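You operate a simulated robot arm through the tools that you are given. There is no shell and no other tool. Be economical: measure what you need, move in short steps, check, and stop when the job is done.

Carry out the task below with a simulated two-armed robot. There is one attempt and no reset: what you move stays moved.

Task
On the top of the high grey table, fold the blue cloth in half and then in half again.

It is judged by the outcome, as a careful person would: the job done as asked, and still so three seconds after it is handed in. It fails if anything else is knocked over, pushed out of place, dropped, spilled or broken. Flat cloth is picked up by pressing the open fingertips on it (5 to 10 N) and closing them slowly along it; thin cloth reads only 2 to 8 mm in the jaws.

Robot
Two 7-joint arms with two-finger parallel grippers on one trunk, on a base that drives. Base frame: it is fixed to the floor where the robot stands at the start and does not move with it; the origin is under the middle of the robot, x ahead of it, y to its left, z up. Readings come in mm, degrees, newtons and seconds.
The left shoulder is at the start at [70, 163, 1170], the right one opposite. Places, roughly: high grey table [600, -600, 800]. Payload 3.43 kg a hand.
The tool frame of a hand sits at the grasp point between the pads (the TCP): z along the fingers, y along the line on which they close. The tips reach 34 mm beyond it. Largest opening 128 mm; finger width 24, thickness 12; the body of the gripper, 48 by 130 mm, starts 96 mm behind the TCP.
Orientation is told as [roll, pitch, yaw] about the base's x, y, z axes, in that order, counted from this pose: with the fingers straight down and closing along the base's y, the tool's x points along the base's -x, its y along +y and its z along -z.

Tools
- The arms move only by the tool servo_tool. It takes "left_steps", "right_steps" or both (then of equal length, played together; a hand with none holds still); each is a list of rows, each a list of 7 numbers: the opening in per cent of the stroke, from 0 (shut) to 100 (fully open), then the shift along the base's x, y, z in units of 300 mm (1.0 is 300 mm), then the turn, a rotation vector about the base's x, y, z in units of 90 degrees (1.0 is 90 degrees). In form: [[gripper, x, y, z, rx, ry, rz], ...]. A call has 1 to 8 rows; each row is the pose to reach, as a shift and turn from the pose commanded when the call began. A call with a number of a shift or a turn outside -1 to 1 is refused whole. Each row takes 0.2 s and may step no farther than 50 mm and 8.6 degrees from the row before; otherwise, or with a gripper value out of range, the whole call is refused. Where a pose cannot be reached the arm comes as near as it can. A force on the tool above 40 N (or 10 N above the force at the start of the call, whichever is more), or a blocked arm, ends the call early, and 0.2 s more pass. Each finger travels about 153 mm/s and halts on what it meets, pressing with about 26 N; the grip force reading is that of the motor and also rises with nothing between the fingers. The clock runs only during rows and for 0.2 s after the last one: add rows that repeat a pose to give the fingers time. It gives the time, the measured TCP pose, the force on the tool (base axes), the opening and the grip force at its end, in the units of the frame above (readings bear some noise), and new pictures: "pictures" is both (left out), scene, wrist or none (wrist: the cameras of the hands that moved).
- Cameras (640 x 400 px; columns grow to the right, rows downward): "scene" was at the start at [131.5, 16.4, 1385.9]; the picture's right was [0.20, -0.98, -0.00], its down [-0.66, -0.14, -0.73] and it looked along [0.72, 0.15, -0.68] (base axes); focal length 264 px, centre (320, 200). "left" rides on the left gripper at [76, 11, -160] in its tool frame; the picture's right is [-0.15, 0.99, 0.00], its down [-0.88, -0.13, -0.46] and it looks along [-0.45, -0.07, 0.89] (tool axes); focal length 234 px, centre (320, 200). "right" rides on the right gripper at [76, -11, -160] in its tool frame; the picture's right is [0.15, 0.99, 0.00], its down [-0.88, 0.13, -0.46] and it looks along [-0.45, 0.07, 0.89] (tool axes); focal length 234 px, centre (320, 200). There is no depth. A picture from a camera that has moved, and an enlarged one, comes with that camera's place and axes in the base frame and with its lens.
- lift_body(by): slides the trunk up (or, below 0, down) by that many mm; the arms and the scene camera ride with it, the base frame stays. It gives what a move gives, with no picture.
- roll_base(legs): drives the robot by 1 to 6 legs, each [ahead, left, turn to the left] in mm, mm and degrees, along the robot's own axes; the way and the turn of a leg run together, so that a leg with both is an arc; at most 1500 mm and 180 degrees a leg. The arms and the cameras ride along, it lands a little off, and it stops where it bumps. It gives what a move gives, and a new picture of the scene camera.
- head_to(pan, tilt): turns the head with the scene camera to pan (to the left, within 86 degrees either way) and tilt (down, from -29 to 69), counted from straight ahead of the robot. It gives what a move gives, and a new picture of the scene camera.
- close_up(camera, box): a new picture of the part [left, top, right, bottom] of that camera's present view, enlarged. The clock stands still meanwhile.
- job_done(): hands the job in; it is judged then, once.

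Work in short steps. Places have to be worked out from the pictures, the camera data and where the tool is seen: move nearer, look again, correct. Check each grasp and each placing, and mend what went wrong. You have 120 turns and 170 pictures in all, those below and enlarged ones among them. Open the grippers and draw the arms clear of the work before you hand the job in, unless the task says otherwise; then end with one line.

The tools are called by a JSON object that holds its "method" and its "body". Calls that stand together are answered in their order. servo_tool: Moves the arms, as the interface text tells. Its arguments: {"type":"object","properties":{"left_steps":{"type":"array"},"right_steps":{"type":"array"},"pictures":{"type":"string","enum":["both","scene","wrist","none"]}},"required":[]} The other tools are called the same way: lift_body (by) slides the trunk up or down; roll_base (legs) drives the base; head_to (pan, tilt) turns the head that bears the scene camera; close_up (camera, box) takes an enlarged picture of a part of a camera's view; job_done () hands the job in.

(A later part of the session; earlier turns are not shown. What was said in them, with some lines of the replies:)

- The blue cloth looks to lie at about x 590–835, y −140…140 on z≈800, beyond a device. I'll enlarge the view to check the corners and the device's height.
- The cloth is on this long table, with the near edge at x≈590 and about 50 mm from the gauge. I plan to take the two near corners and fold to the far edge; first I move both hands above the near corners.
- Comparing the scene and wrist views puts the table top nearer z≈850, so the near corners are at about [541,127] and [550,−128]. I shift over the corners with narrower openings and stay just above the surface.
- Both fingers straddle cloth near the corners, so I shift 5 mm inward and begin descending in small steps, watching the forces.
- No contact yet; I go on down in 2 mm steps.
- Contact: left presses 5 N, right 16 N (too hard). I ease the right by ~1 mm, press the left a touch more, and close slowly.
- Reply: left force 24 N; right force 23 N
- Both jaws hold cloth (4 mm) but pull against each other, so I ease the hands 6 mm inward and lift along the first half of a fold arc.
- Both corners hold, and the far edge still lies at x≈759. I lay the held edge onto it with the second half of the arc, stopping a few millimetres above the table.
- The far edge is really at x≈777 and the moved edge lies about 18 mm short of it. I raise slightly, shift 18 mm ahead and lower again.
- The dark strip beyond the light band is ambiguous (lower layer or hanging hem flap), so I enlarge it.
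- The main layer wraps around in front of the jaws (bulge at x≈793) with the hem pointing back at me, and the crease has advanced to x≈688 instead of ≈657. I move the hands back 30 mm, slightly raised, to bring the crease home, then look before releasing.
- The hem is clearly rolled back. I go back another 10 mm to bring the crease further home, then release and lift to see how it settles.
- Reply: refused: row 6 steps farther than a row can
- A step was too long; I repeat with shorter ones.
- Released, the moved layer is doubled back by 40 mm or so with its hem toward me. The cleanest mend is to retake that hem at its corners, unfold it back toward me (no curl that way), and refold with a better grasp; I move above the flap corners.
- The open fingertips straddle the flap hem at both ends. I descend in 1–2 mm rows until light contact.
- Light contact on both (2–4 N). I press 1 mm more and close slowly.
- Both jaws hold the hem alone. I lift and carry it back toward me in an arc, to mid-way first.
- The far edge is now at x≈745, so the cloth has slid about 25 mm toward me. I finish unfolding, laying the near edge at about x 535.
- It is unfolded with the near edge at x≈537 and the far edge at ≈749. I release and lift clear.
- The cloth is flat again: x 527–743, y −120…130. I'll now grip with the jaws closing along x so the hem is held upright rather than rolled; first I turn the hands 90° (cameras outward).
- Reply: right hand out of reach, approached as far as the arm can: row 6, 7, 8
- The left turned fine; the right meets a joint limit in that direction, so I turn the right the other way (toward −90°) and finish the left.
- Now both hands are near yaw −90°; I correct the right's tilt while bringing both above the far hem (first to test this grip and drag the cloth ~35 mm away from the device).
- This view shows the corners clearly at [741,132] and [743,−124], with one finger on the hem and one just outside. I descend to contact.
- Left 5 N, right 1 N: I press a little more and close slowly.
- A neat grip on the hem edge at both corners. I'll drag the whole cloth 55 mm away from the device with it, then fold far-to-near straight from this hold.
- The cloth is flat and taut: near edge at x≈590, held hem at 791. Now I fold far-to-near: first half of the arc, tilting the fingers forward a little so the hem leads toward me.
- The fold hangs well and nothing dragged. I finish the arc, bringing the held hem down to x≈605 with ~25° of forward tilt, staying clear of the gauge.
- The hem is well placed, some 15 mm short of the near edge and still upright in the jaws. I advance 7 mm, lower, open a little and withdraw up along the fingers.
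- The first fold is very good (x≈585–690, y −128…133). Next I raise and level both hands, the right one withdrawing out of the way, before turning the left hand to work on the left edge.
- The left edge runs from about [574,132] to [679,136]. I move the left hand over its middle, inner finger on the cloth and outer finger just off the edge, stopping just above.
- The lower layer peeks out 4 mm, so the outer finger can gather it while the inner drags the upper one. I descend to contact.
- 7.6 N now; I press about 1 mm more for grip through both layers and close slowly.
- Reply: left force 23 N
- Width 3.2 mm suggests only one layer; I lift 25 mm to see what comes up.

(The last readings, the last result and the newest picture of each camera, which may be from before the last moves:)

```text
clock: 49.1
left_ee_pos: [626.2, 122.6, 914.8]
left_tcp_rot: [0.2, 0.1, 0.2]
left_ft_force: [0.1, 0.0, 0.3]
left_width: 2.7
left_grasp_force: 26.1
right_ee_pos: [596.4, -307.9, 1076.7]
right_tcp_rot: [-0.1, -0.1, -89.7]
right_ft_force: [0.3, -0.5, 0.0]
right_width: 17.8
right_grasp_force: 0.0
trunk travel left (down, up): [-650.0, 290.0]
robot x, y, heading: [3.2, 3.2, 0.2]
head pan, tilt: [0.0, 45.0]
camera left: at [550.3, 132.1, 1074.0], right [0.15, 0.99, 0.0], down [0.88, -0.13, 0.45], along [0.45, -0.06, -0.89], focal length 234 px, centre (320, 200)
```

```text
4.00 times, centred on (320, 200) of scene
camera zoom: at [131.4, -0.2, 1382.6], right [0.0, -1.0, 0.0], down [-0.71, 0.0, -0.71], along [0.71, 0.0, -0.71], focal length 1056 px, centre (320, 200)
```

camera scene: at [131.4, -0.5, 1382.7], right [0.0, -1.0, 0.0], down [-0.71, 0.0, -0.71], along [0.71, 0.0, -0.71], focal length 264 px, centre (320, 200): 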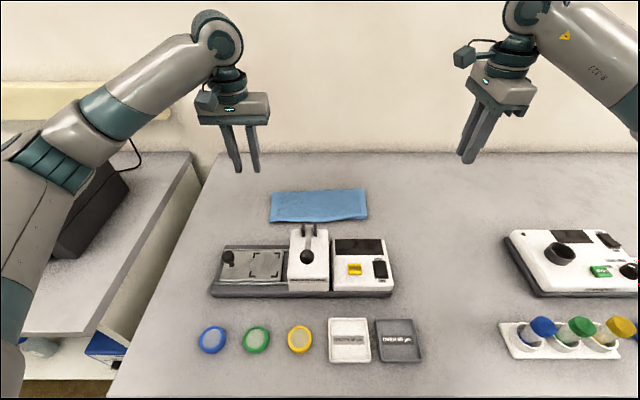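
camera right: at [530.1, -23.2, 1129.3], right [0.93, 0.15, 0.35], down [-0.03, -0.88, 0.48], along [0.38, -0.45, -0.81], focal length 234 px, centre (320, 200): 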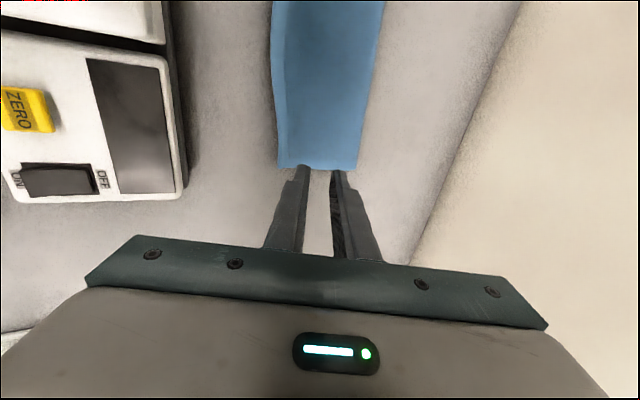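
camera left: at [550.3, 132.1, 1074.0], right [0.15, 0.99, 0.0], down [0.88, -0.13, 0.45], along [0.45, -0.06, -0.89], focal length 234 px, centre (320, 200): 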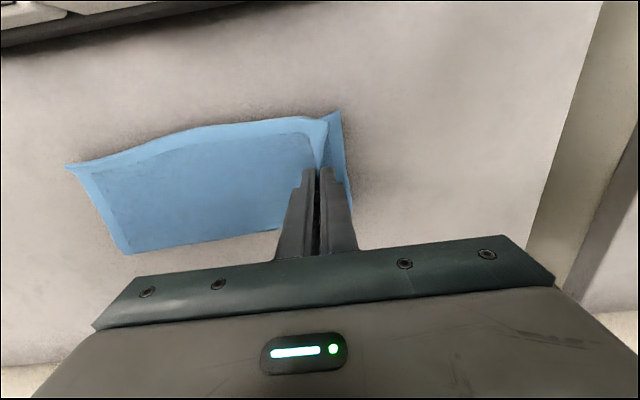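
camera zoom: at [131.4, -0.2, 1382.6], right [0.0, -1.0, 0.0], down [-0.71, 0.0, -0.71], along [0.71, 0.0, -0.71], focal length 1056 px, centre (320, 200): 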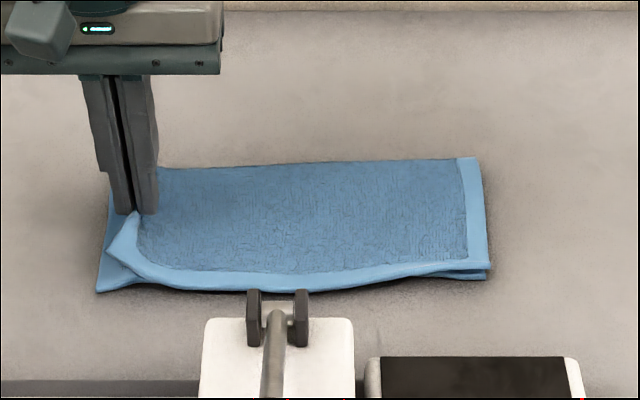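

Only the upper layer came up. I put it back, release, and will instead take the far-left crease corner diagonally, where both layers are joined.

{"method": "servo_tool", "body": {"left_steps": [[0, 0, 0.02, -0.03, 0, 0, 0], [0, 0, 0.04, -0.06, 0, 0, 0], [0, 0, 0.045, -0.078, 0, 0, 0], [6, 0, 0.045, -0.078, 0, 0, 0], [14, 0, 0.045, -0.075, 0, 0, 0], [14, 0, 0.05, 0.0, 0, 0, -0.05], [14, 0.05, 0.06, 0.1, 0, 0, -0.14], [14, 0.1, 0.08, 0.2, 0, 0, -0.23]], "pictures": "none"}}

{"method": "servo_tool", "body": {"left_steps": [[19, 0.02, 0, 0.02, 0, 0, -0.09], [19, 0.04, 0, 0.04, 0, 0, -0.18], [19, 0.06, 0.02, 0.04, 0, 0, -0.27], [19, 0.06, 0.02, 0.04, 0, 0, -0.27]], "pictures": "wrist"}}

{"method": "close_up", "body": {"camera": "scene", "box": [240, 150, 400, 250]}}

```text
clock: 51.0
left_ee_pos: [655.2, 145.5, 975.1]
left_tcp_rot: [0.2, -0.1, -20.7]
left_ft_force: [-0.6, 0.1, -0.3]
left_width: 17.8
left_grasp_force: 0.0
right_ee_pos: [596.7, -308.4, 1077.9]
right_tcp_rot: [0.1, -0.2, -89.7]
right_ft_force: [0.0, 0.4, 0.2]
right_width: 18.1
right_grasp_force: 0.2
trunk travel left (down, up): [-650.0, 290.0]
robot x, y, heading: [-3.6, -1.1, -0.0]
head pan, tilt: [0.0, 45.0]
```

```text
clock: 52.0
left_ee_pos: [674.3, 151.2, 985.6]
left_tcp_rot: [0.1, 0.0, -45.1]
left_ft_force: [-0.6, 0.3, 0.0]
left_width: 24.4
left_grasp_force: 0.0
right_ee_pos: [595.6, -310.0, 1077.0]
right_tcp_rot: [0.2, -0.2, -89.7]
right_ft_force: [-0.3, 0.2, -0.5]
right_width: 17.9
right_grasp_force: 0.0
trunk travel left (down, up): [-650.0, 290.0]
robot x, y, heading: [-1.1, -0.6, 0.0]
head pan, tilt: [0.0, 45.0]
camera left: at [627.9, 212.5, 1146.3], right [0.8, 0.6, 0.0], down [0.53, -0.72, 0.45], along [0.27, -0.36, -0.89], focal length 234 px, centre (320, 200)
```

left: 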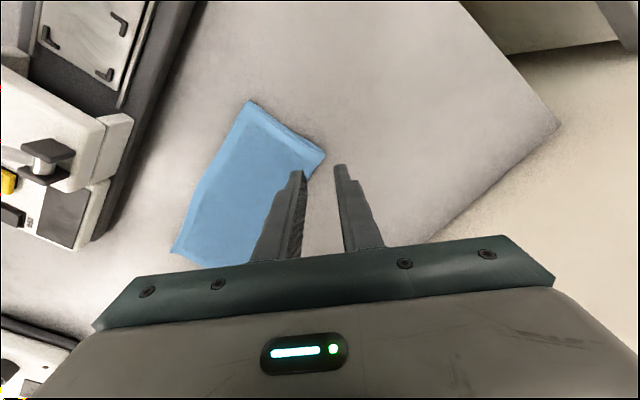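

```text
4.00 times, centred on (320, 200) of scene
camera zoom: at [131.3, -0.7, 1382.7], right [0.0, -1.0, 0.0], down [-0.71, 0.0, -0.71], along [0.71, 0.0, -0.71], focal length 1056 px, centre (320, 200)
```

zoom: 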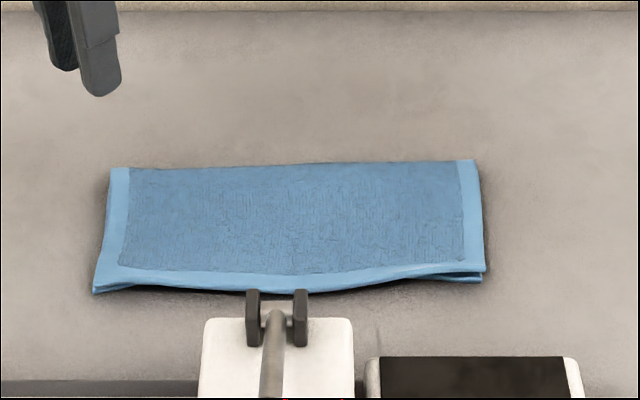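

The cloth is intact, now at y −111…148, its far-left corner at about [685,151]. I bring the 45°-turned left hand down over that corner.

{"method": "servo_tool", "body": {"left_steps": [[24, 0.005, -0.015, -0.12, 0, 0, 0], [24, 0.009, -0.027, -0.24, 0, 0, 0], [24, 0.009, -0.027, -0.305, 0, 0, 0], [24, 0.009, -0.027, -0.305, 0, 0, 0]], "pictures": "none"}}

{"method": "close_up", "body": {"camera": "left", "box": [200, 60, 456, 220]}}

```text
clock: 53.0
left_ee_pos: [677.2, 142.9, 894.5]
left_tcp_rot: [0.2, -0.1, -44.8]
left_ft_force: [-0.2, 0.2, 0.1]
left_width: 30.7
left_grasp_force: 0.0
right_ee_pos: [595.4, -308.7, 1076.2]
right_tcp_rot: [0.0, -0.1, -89.6]
right_ft_force: [0.3, -0.3, -0.6]
right_width: 17.7
right_grasp_force: 0.1
trunk travel left (down, up): [-650.0, 290.0]
robot x, y, heading: [0.0, -1.8, 0.3]
head pan, tilt: [0.0, 45.0]
```

```text
2.50 times, centred on (328, 140) of left
camera zoom: at [629.5, 203.7, 1055.0], right [0.8, 0.6, 0.0], down [0.53, -0.72, 0.46], along [0.27, -0.36, -0.89], focal length 585 px, centre (300, 350)
```

zoom: 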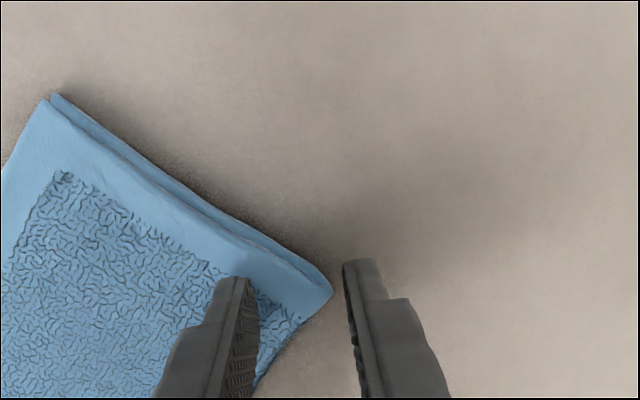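

The joined crease corner sits between the fingers, slightly to one side. I shift ~5 mm toward the crease and descend to contact.

{"method": "servo_tool", "body": {"left_steps": [[24, 0.012, -0.014, 0, 0, 0, 0], [24, 0.012, -0.014, -0.01, 0, 0, 0], [24, 0.012, -0.014, -0.017, 0, 0, 0], [24, 0.012, -0.014, -0.022, 0, 0, 0]], "pictures": "none"}}

```text
clock: 54.0
left_ee_pos: [681.3, 138.2, 888.6]
left_tcp_rot: [0.1, -0.1, -45.0]
left_ft_force: [0.1, 0.1, 10.2]
left_width: 30.8
left_grasp_force: 0.1
right_ee_pos: [595.3, -309.9, 1078.1]
right_tcp_rot: [0.1, 0.0, -89.6]
right_ft_force: [0.5, -1.0, 0.1]
right_width: 18.2
right_grasp_force: 0.1
trunk travel left (down, up): [-650.0, 290.0]
robot x, y, heading: [2.3, -0.7, 0.2]
head pan, tilt: [0.0, 45.0]
```

10 N contact; I close slowly, then lift 30 mm to check that both layers follow.

{"method": "servo_tool", "body": {"left_steps": [[20, 0, 0, 0, 0, 0, 0], [16, 0, 0, 0, 0, 0, 0], [12, 0, 0, 0, 0, 0, 0], [8, 0, 0, 0, 0, 0, 0], [4, 0, 0, 0, 0, 0, 0], [0, 0, 0, 0, 0, 0, 0], [0, 0, 0, 0, 0, 0, 0], [0, 0, 0, 0, 0, 0, 0]], "pictures": "none"}}

{"method": "servo_tool", "body": {"left_steps": [[0, 0, 0, 0.04, 0, 0, 0], [0, -0.005, -0.005, 0.08, 0, 0, 0], [0, -0.01, -0.01, 0.12, 0, 0, 0], [0, -0.01, -0.01, 0.12, 0, 0, 0]], "pictures": "wrist"}}

{"method": "close_up", "body": {"camera": "scene", "box": [240, 150, 400, 250]}}

```text
clock: 55.8
left_ee_pos: [678.8, 137.9, 890.4]
left_tcp_rot: [0.2, -0.1, -44.9]
left_ft_force: [-1.0, -1.9, 13.3]
left_width: 4.3
left_grasp_force: 26.4
right_ee_pos: [594.7, -308.9, 1078.0]
right_tcp_rot: [0.1, -0.1, -89.8]
right_ft_force: [0.4, 0.9, 0.1]
right_width: 17.7
right_grasp_force: 0.1
trunk travel left (down, up): [-650.0, 290.0]
robot x, y, heading: [2.1, 2.0, 0.3]
head pan, tilt: [0.0, 45.0]
```

```text
clock: 56.8
left_ee_pos: [677.2, 135.5, 925.0]
left_tcp_rot: [0.2, 0.0, -44.8]
left_ft_force: [0.6, -0.1, -0.2]
left_width: 3.6
left_grasp_force: 25.7
right_ee_pos: [596.6, -308.7, 1078.4]
right_tcp_rot: [0.0, -0.1, -89.7]
right_ft_force: [0.2, -0.5, 0.0]
right_width: 17.8
right_grasp_force: 0.0
trunk travel left (down, up): [-650.0, 290.0]
robot x, y, heading: [-2.7, 1.3, 0.1]
head pan, tilt: [0.0, 45.0]
camera left: at [631.4, 196.5, 1084.4], right [0.8, 0.6, 0.0], down [0.53, -0.72, 0.45], along [0.27, -0.36, -0.89], focal length 234 px, centre (320, 200)
```

left: 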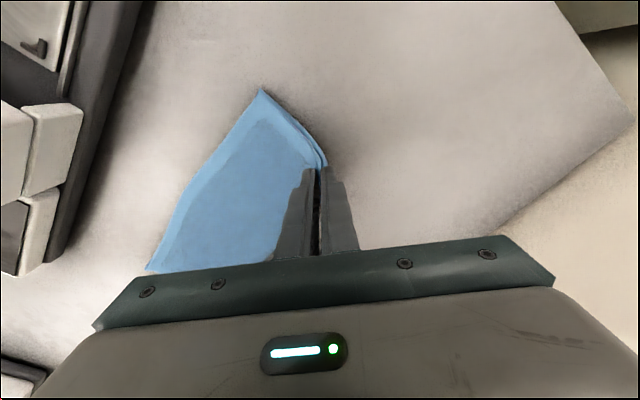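

```text
4.00 times, centred on (320, 200) of scene
camera zoom: at [131.4, -0.4, 1382.7], right [0.0, -1.0, 0.0], down [-0.71, 0.0, -0.71], along [0.71, 0.0, -0.71], focal length 1056 px, centre (320, 200)
```

zoom: 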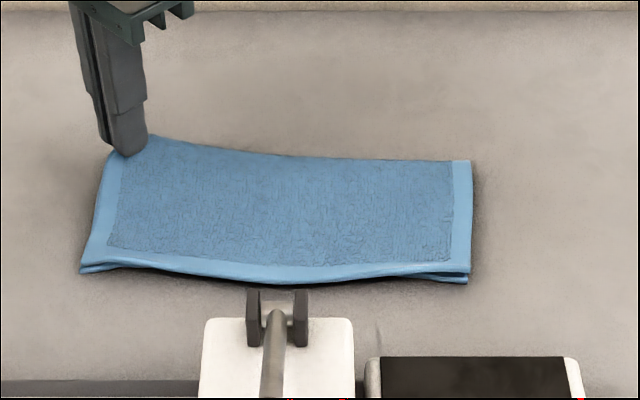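

Both layers rise together and even the near corner follows. I carry the corner in an arc toward the right, to the apex first, tilting slightly.

{"method": "servo_tool", "body": {"left_steps": [[0, -0.02, -0.045, 0.08, 0.02, 0, 0], [0, -0.045, -0.108, 0.16, 0.05, 0, 0], [0, -0.07, -0.188, 0.223, 0.08, 0, 0], [0, -0.09, -0.283, 0.263, 0.11, 0, 0], [0, -0.107, -0.385, 0.277, 0.14, 0, 0]], "pictures": "wrist"}}

{"method": "close_up", "body": {"camera": "scene", "box": [240, 130, 400, 230]}}

```text
clock: 58.0
left_ee_pos: [645.9, 19.8, 1008.3]
left_tcp_rot: [9.2, 9.0, -44.2]
left_ft_force: [-0.5, 0.0, 0.0]
left_width: 3.3
left_grasp_force: 25.5
right_ee_pos: [596.6, -310.4, 1077.3]
right_tcp_rot: [0.1, 0.0, -89.7]
right_ft_force: [-0.5, -0.2, -1.0]
right_width: 18.0
right_grasp_force: 0.0
trunk travel left (down, up): [-650.0, 290.0]
robot x, y, heading: [4.2, 0.1, 0.3]
head pan, tilt: [0.0, 45.0]
camera left: at [599.1, 44.3, 1176.8], right [0.8, 0.58, 0.13], down [0.53, -0.8, 0.29], along [0.27, -0.16, -0.95], focal length 234 px, centre (320, 200)
```

left: 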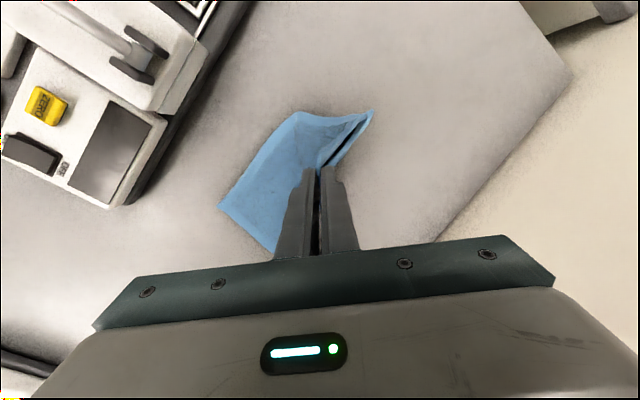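

```text
4.00 times, centred on (320, 180) of scene
camera zoom: at [131.3, -2.4, 1382.6], right [0.0, -1.0, 0.0], down [-0.71, 0.0, -0.71], along [0.71, 0.0, -0.71], focal length 1056 px, centre (320, 280)
```

zoom: 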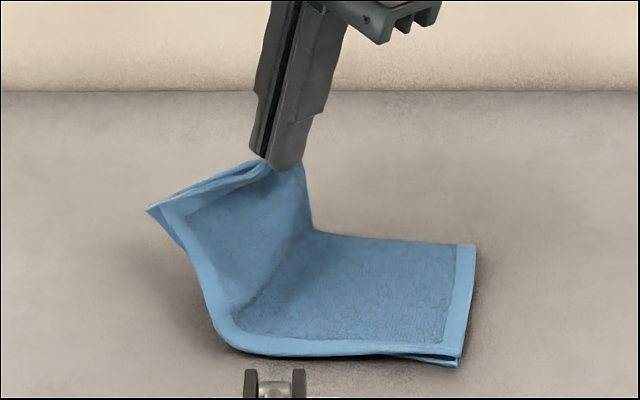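

Textbook page-turn: the left half is up with both layers together, the right half flat (its corners at [692,−115] and [581,−92]). I carry on over and partway down on the right, then look.

{"method": "servo_tool", "body": {"left_steps": [[0, 0, -0.1, -0.01, 0.03, 0, 0], [0, 0.005, -0.2, -0.053, 0.06, 0, 0], [0, 0.015, -0.293, -0.113, 0.09, 0, 0], [0, 0.035, -0.35, -0.18, 0.12, 0, 0]], "pictures": "none"}}

{"method": "close_up", "body": {"camera": "scene", "box": [240, 130, 400, 230]}}

```text
clock: 59.0
left_ee_pos: [657.3, -86.7, 951.6]
left_tcp_rot: [17.3, 16.4, -42.4]
left_ft_force: [1.0, -0.2, 0.7]
left_width: 3.3
left_grasp_force: 26.2
right_ee_pos: [597.3, -309.4, 1076.0]
right_tcp_rot: [0.0, 0.0, -89.7]
right_ft_force: [-0.3, -0.4, -1.1]
right_width: 17.9
right_grasp_force: 0.1
trunk travel left (down, up): [-650.0, 290.0]
robot x, y, heading: [-0.2, -0.9, 0.1]
head pan, tilt: [0.0, 45.0]
```

```text
4.00 times, centred on (320, 180) of scene
camera zoom: at [131.7, -2.5, 1382.6], right [0.0, -1.0, 0.0], down [-0.71, 0.0, -0.71], along [0.71, 0.0, -0.71], focal length 1056 px, centre (320, 280)
```

zoom: 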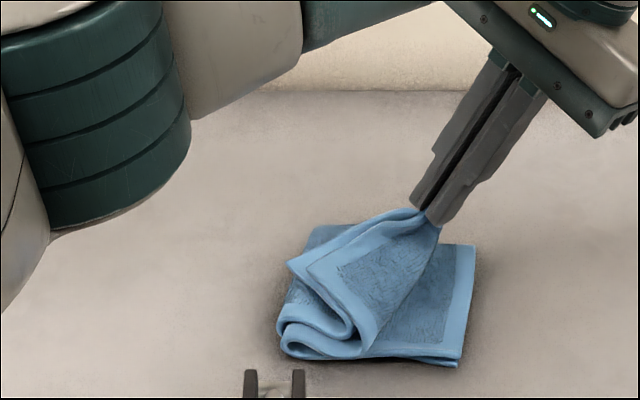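

The held corner is over, but the free near-left corner lagged and curled inward. The cloth is stiff enough to be steered by the jaws, so I go back toward the apex and will turn the hand about the vertical to swing the free edge toward me.

{"method": "servo_tool", "body": {"left_steps": [[0, -0.02, 0.06, 0.07, -0.03, 0, 0], [0, -0.03, 0.15, 0.127, -0.06, 0, 0], [0, -0.035, 0.25, 0.17, -0.09, 0, 0], [0, -0.035, 0.3, 0.18, -0.12, 0, 0]], "pictures": "none"}}

{"method": "servo_tool", "body": {"left_steps": [[0, 0, 0, 0, 0, 0, 0.09], [0, 0, 0, 0, 0, 0, 0.18], [0, 0, 0, 0, 0, 0, 0.27], [0, 0, 0, 0, 0, 0, 0.36], [0, 0, 0, 0, 0, 0, 0.45], [0, 0, 0, 0, 0, 0, 0.54]], "pictures": "none"}}

{"method": "close_up", "body": {"camera": "scene", "box": [240, 130, 400, 230]}}

```text
clock: 60.0
left_ee_pos: [645.5, 6.6, 1006.4]
left_tcp_rot: [9.0, 8.9, -44.3]
left_ft_force: [-0.3, -0.7, 0.6]
left_width: 3.1
left_grasp_force: 26.1
right_ee_pos: [595.9, -309.0, 1076.5]
right_tcp_rot: [0.0, 0.0, -89.7]
right_ft_force: [-0.1, 0.0, -0.9]
right_width: 18.0
right_grasp_force: 0.1
trunk travel left (down, up): [-650.0, 290.0]
robot x, y, heading: [-0.6, 1.6, 0.0]
head pan, tilt: [0.0, 45.0]
```

```text
clock: 61.4
left_ee_pos: [646.0, 4.9, 1007.5]
left_tcp_rot: [9.2, 8.9, 4.4]
left_ft_force: [-0.2, 1.2, 0.4]
left_width: 3.1
left_grasp_force: 26.1
right_ee_pos: [595.8, -308.9, 1078.2]
right_tcp_rot: [0.0, -0.2, -89.7]
right_ft_force: [-0.3, 0.1, 0.6]
right_width: 18.0
right_grasp_force: 0.1
trunk travel left (down, up): [-650.0, 290.0]
robot x, y, heading: [0.1, 0.7, -0.1]
head pan, tilt: [0.0, 45.0]
```

```text
4.00 times, centred on (320, 180) of scene
camera zoom: at [131.6, -0.3, 1382.6], right [0.0, -1.0, 0.0], down [-0.71, 0.0, -0.71], along [0.71, 0.0, -0.71], focal length 1056 px, centre (320, 280)
```

zoom: 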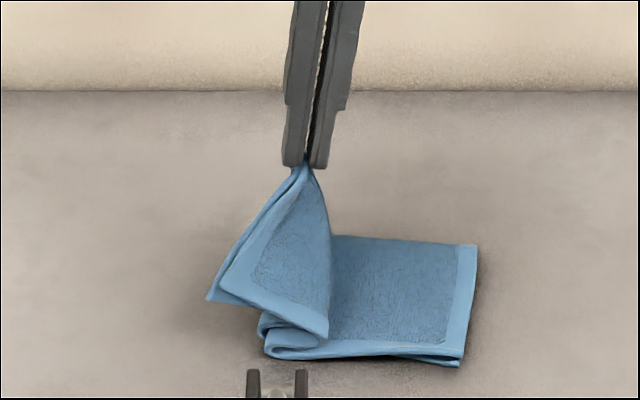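

Excellent: the free edge has swung toward me. I turn another 45° while starting to move right.

{"method": "servo_tool", "body": {"left_steps": [[0, 0, -0.02, 0, 0, 0, 0.09], [0, 0, -0.04, 0, 0, 0, 0.18], [0, 0, -0.06, 0, 0, 0, 0.27], [0, 0, -0.09, 0, 0, 0, 0.36], [0, 0, -0.12, 0, 0, 0, 0.45], [0, 0, -0.15, 0, 0, 0, 0.54]], "pictures": "none"}}

{"method": "close_up", "body": {"camera": "scene", "box": [240, 130, 400, 230]}}

```text
clock: 62.8
left_ee_pos: [645.8, -39.7, 1008.7]
left_tcp_rot: [9.1, 9.0, 53.2]
left_ft_force: [0.2, -0.4, -0.5]
left_width: 3.1
left_grasp_force: 25.6
right_ee_pos: [597.0, -308.5, 1076.8]
right_tcp_rot: [-0.1, -0.1, -89.6]
right_ft_force: [0.0, -0.2, -0.3]
right_width: 17.8
right_grasp_force: 0.0
trunk travel left (down, up): [-650.0, 290.0]
robot x, y, heading: [0.1, -0.2, -0.1]
head pan, tilt: [0.0, 45.0]
```

```text
4.00 times, centred on (320, 180) of scene
camera zoom: at [131.5, -0.8, 1382.7], right [0.0, -1.0, 0.0], down [-0.71, 0.0, -0.71], along [0.71, 0.0, -0.71], focal length 1056 px, centre (320, 280)
```

zoom: 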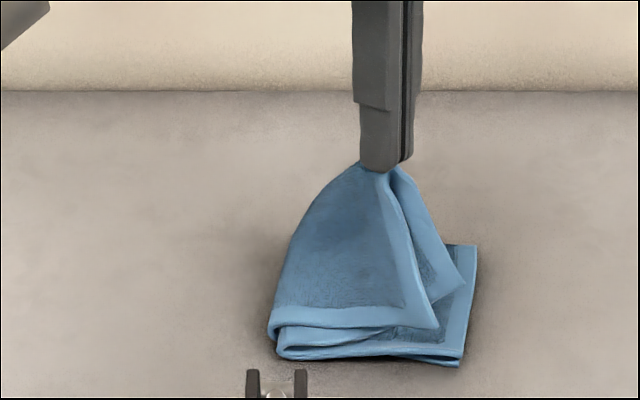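

Superb: the free corner has swung over to the right. Now I lower the held corner toward its target (≈[683,−102]), with a slight turn back, and look before touching down.

{"method": "servo_tool", "body": {"left_steps": [[0, 0.013, -0.067, -0.063, 0, 0, -0.04], [0, 0.04, -0.12, -0.137, 0, 0, -0.08], [0, 0.073, -0.167, -0.23, 0, 0, -0.12], [0, 0.1, -0.193, -0.313, 0, 0, -0.16]], "pictures": "none"}}

{"method": "close_up", "body": {"camera": "scene", "box": [240, 130, 400, 230]}}

```text
clock: 63.8
left_ee_pos: [676.3, -99.3, 910.9]
left_tcp_rot: [9.2, 8.8, 38.5]
left_ft_force: [0.1, 0.7, -0.1]
left_width: 3.5
left_grasp_force: 26.0
right_ee_pos: [596.6, -310.2, 1076.4]
right_tcp_rot: [-0.1, 0.0, -89.7]
right_ft_force: [0.8, -1.0, -0.4]
right_width: 17.7
right_grasp_force: 0.1
trunk travel left (down, up): [-650.0, 290.0]
robot x, y, heading: [-0.0, 1.0, -0.1]
head pan, tilt: [0.0, 45.0]
```

```text
4.00 times, centred on (320, 180) of scene
camera zoom: at [131.7, -1.4, 1382.7], right [0.0, -1.0, 0.0], down [-0.71, 0.0, -0.71], along [0.71, 0.0, -0.71], focal length 1056 px, centre (320, 280)
```

zoom: 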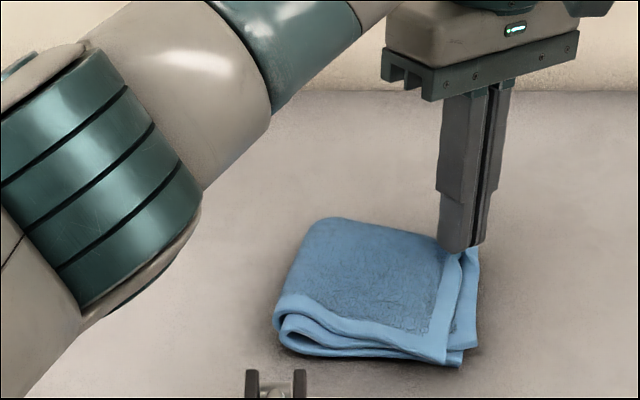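

Nearly perfect. I move the last few millimetres out and down, open gently and withdraw upward.

{"method": "servo_tool", "body": {"left_steps": [[0, 0.015, -0.025, -0.02, 0, 0, 0], [0, 0.02, -0.03, -0.04, 0, 0, 0], [6, 0.02, -0.03, -0.04, 0, 0, 0], [12, 0.02, -0.03, -0.04, 0, 0, 0], [12, 0.02, -0.03, -0.03, 0, 0, 0], [12, 0.02, -0.03, 0.05, 0, 0, 0], [12, 0.02, -0.03, 0.18, 0, 0, 0], [12, 0.02, 0.0, 0.32, 0, 0, 0]], "pictures": "none"}}

{"method": "close_up", "body": {"camera": "scene", "box": [240, 130, 400, 230]}}

```text
clock: 65.5
left_ee_pos: [680.1, -96.4, 1008.1]
left_tcp_rot: [9.1, 8.9, 38.6]
left_ft_force: [-0.3, 0.1, -0.6]
left_width: 15.6
left_grasp_force: 0.0
right_ee_pos: [595.3, -306.9, 1078.7]
right_tcp_rot: [0.0, -0.1, -89.7]
right_ft_force: [-0.2, -0.1, 0.0]
right_width: 17.9
right_grasp_force: 0.1
trunk travel left (down, up): [-650.0, 290.0]
robot x, y, heading: [-0.9, 1.1, -0.2]
head pan, tilt: [0.0, 45.0]
```

```text
4.00 times, centred on (320, 180) of scene
camera zoom: at [130.6, 0.6, 1382.7], right [0.0, -1.0, 0.0], down [-0.71, 0.0, -0.71], along [0.71, 0.0, -0.71], focal length 1056 px, centre (320, 280)
```

zoom: 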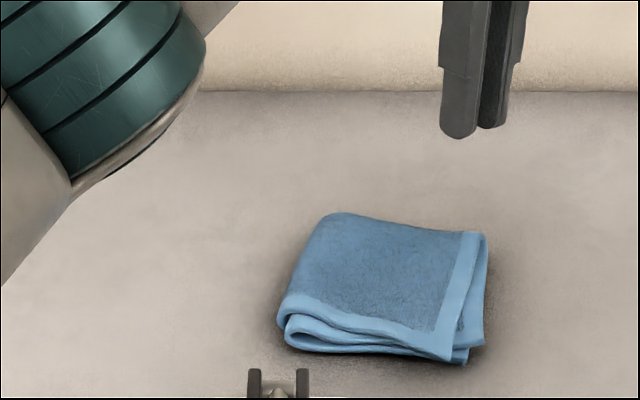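

The cloth is folded neatly into quarters. I withdraw the left hand up and to the left, clear of the work, and check the whole scene.

{"method": "servo_tool", "body": {"left_steps": [[12, 0, 0.05, 0.12, 0, 0, 0], [12, 0, 0.2, 0.15, 0, 0, 0], [12, 0, 0.36, 0.15, 0, 0, 0], [12, 0, 0.52, 0.15, 0, 0, 0], [12, 0, 0.68, 0.15, 0, 0, 0], [12, 0, 0.84, 0.15, 0, 0, 0], [40, 0, 1.0, 0.15, 0, 0, 0], [40, 0, 1.0, 0.15, 0, 0, 0]], "right_steps": [[30, 0, 0, 0, 0, 0, 0], [40, 0, 0, 0, 0, 0, 0], [40, 0, 0, 0, 0, 0, 0], [40, 0, 0, 0, 0, 0, 0], [40, 0, 0, 0, 0, 0, 0], [40, 0, 0, 0, 0, 0, 0], [40, 0, 0, 0, 0, 0, 0], [40, 0, 0, 0, 0, 0, 0]], "pictures": "scene"}}

{"method": "close_up", "body": {"camera": "scene", "box": [240, 140, 400, 240]}}

```text
clock: 67.3
left_ee_pos: [685.3, 202.0, 1054.3]
left_tcp_rot: [9.2, 8.8, 38.5]
left_ft_force: [-0.6, -1.5, 1.2]
left_width: 51.3
left_grasp_force: 0.0
right_ee_pos: [596.4, -309.3, 1076.8]
right_tcp_rot: [0.0, 0.0, -89.8]
right_ft_force: [0.2, -0.7, -0.2]
right_width: 51.4
right_grasp_force: 0.0
trunk travel left (down, up): [-650.0, 290.0]
robot x, y, heading: [4.7, -1.5, 0.0]
head pan, tilt: [0.0, 45.0]
camera scene: at [131.7, -1.9, 1382.6], right [0.0, -1.0, 0.0], down [-0.71, 0.0, -0.71], along [0.71, 0.0, -0.71], focal length 264 px, centre (320, 200)
```

scene: 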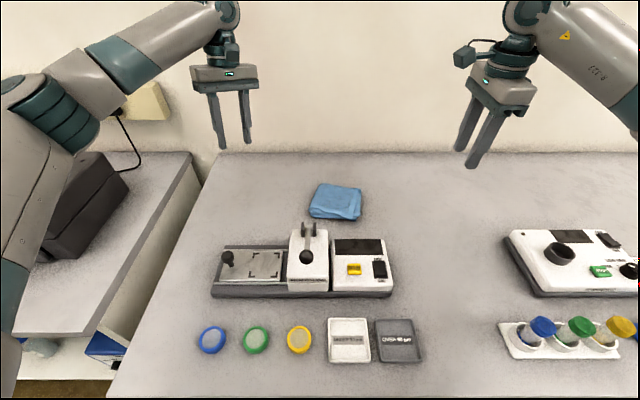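

```text
4.00 times, centred on (320, 190) of scene
camera zoom: at [131.7, -1.9, 1382.6], right [0.0, -1.0, 0.0], down [-0.71, 0.0, -0.71], along [0.71, 0.0, -0.71], focal length 1056 px, centre (320, 240)
```

zoom: 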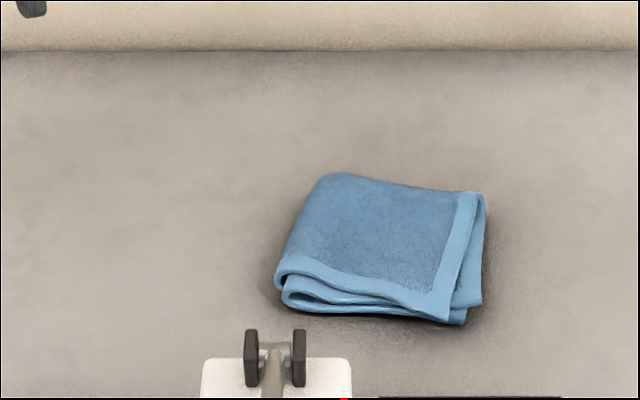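

The cloth lies neatly folded in quarters, everything else is in its place, and the arms are clear with the grippers open. I hand the job in.

{"method": "job_done", "body": {}}

```text
The job is handed in.
```

The blue cloth on the grey table is folded in half and then in half again. Its corners are a few millimetres out of line and it is slightly puffed at the left crease. Nothing else looks moved in the last picture.
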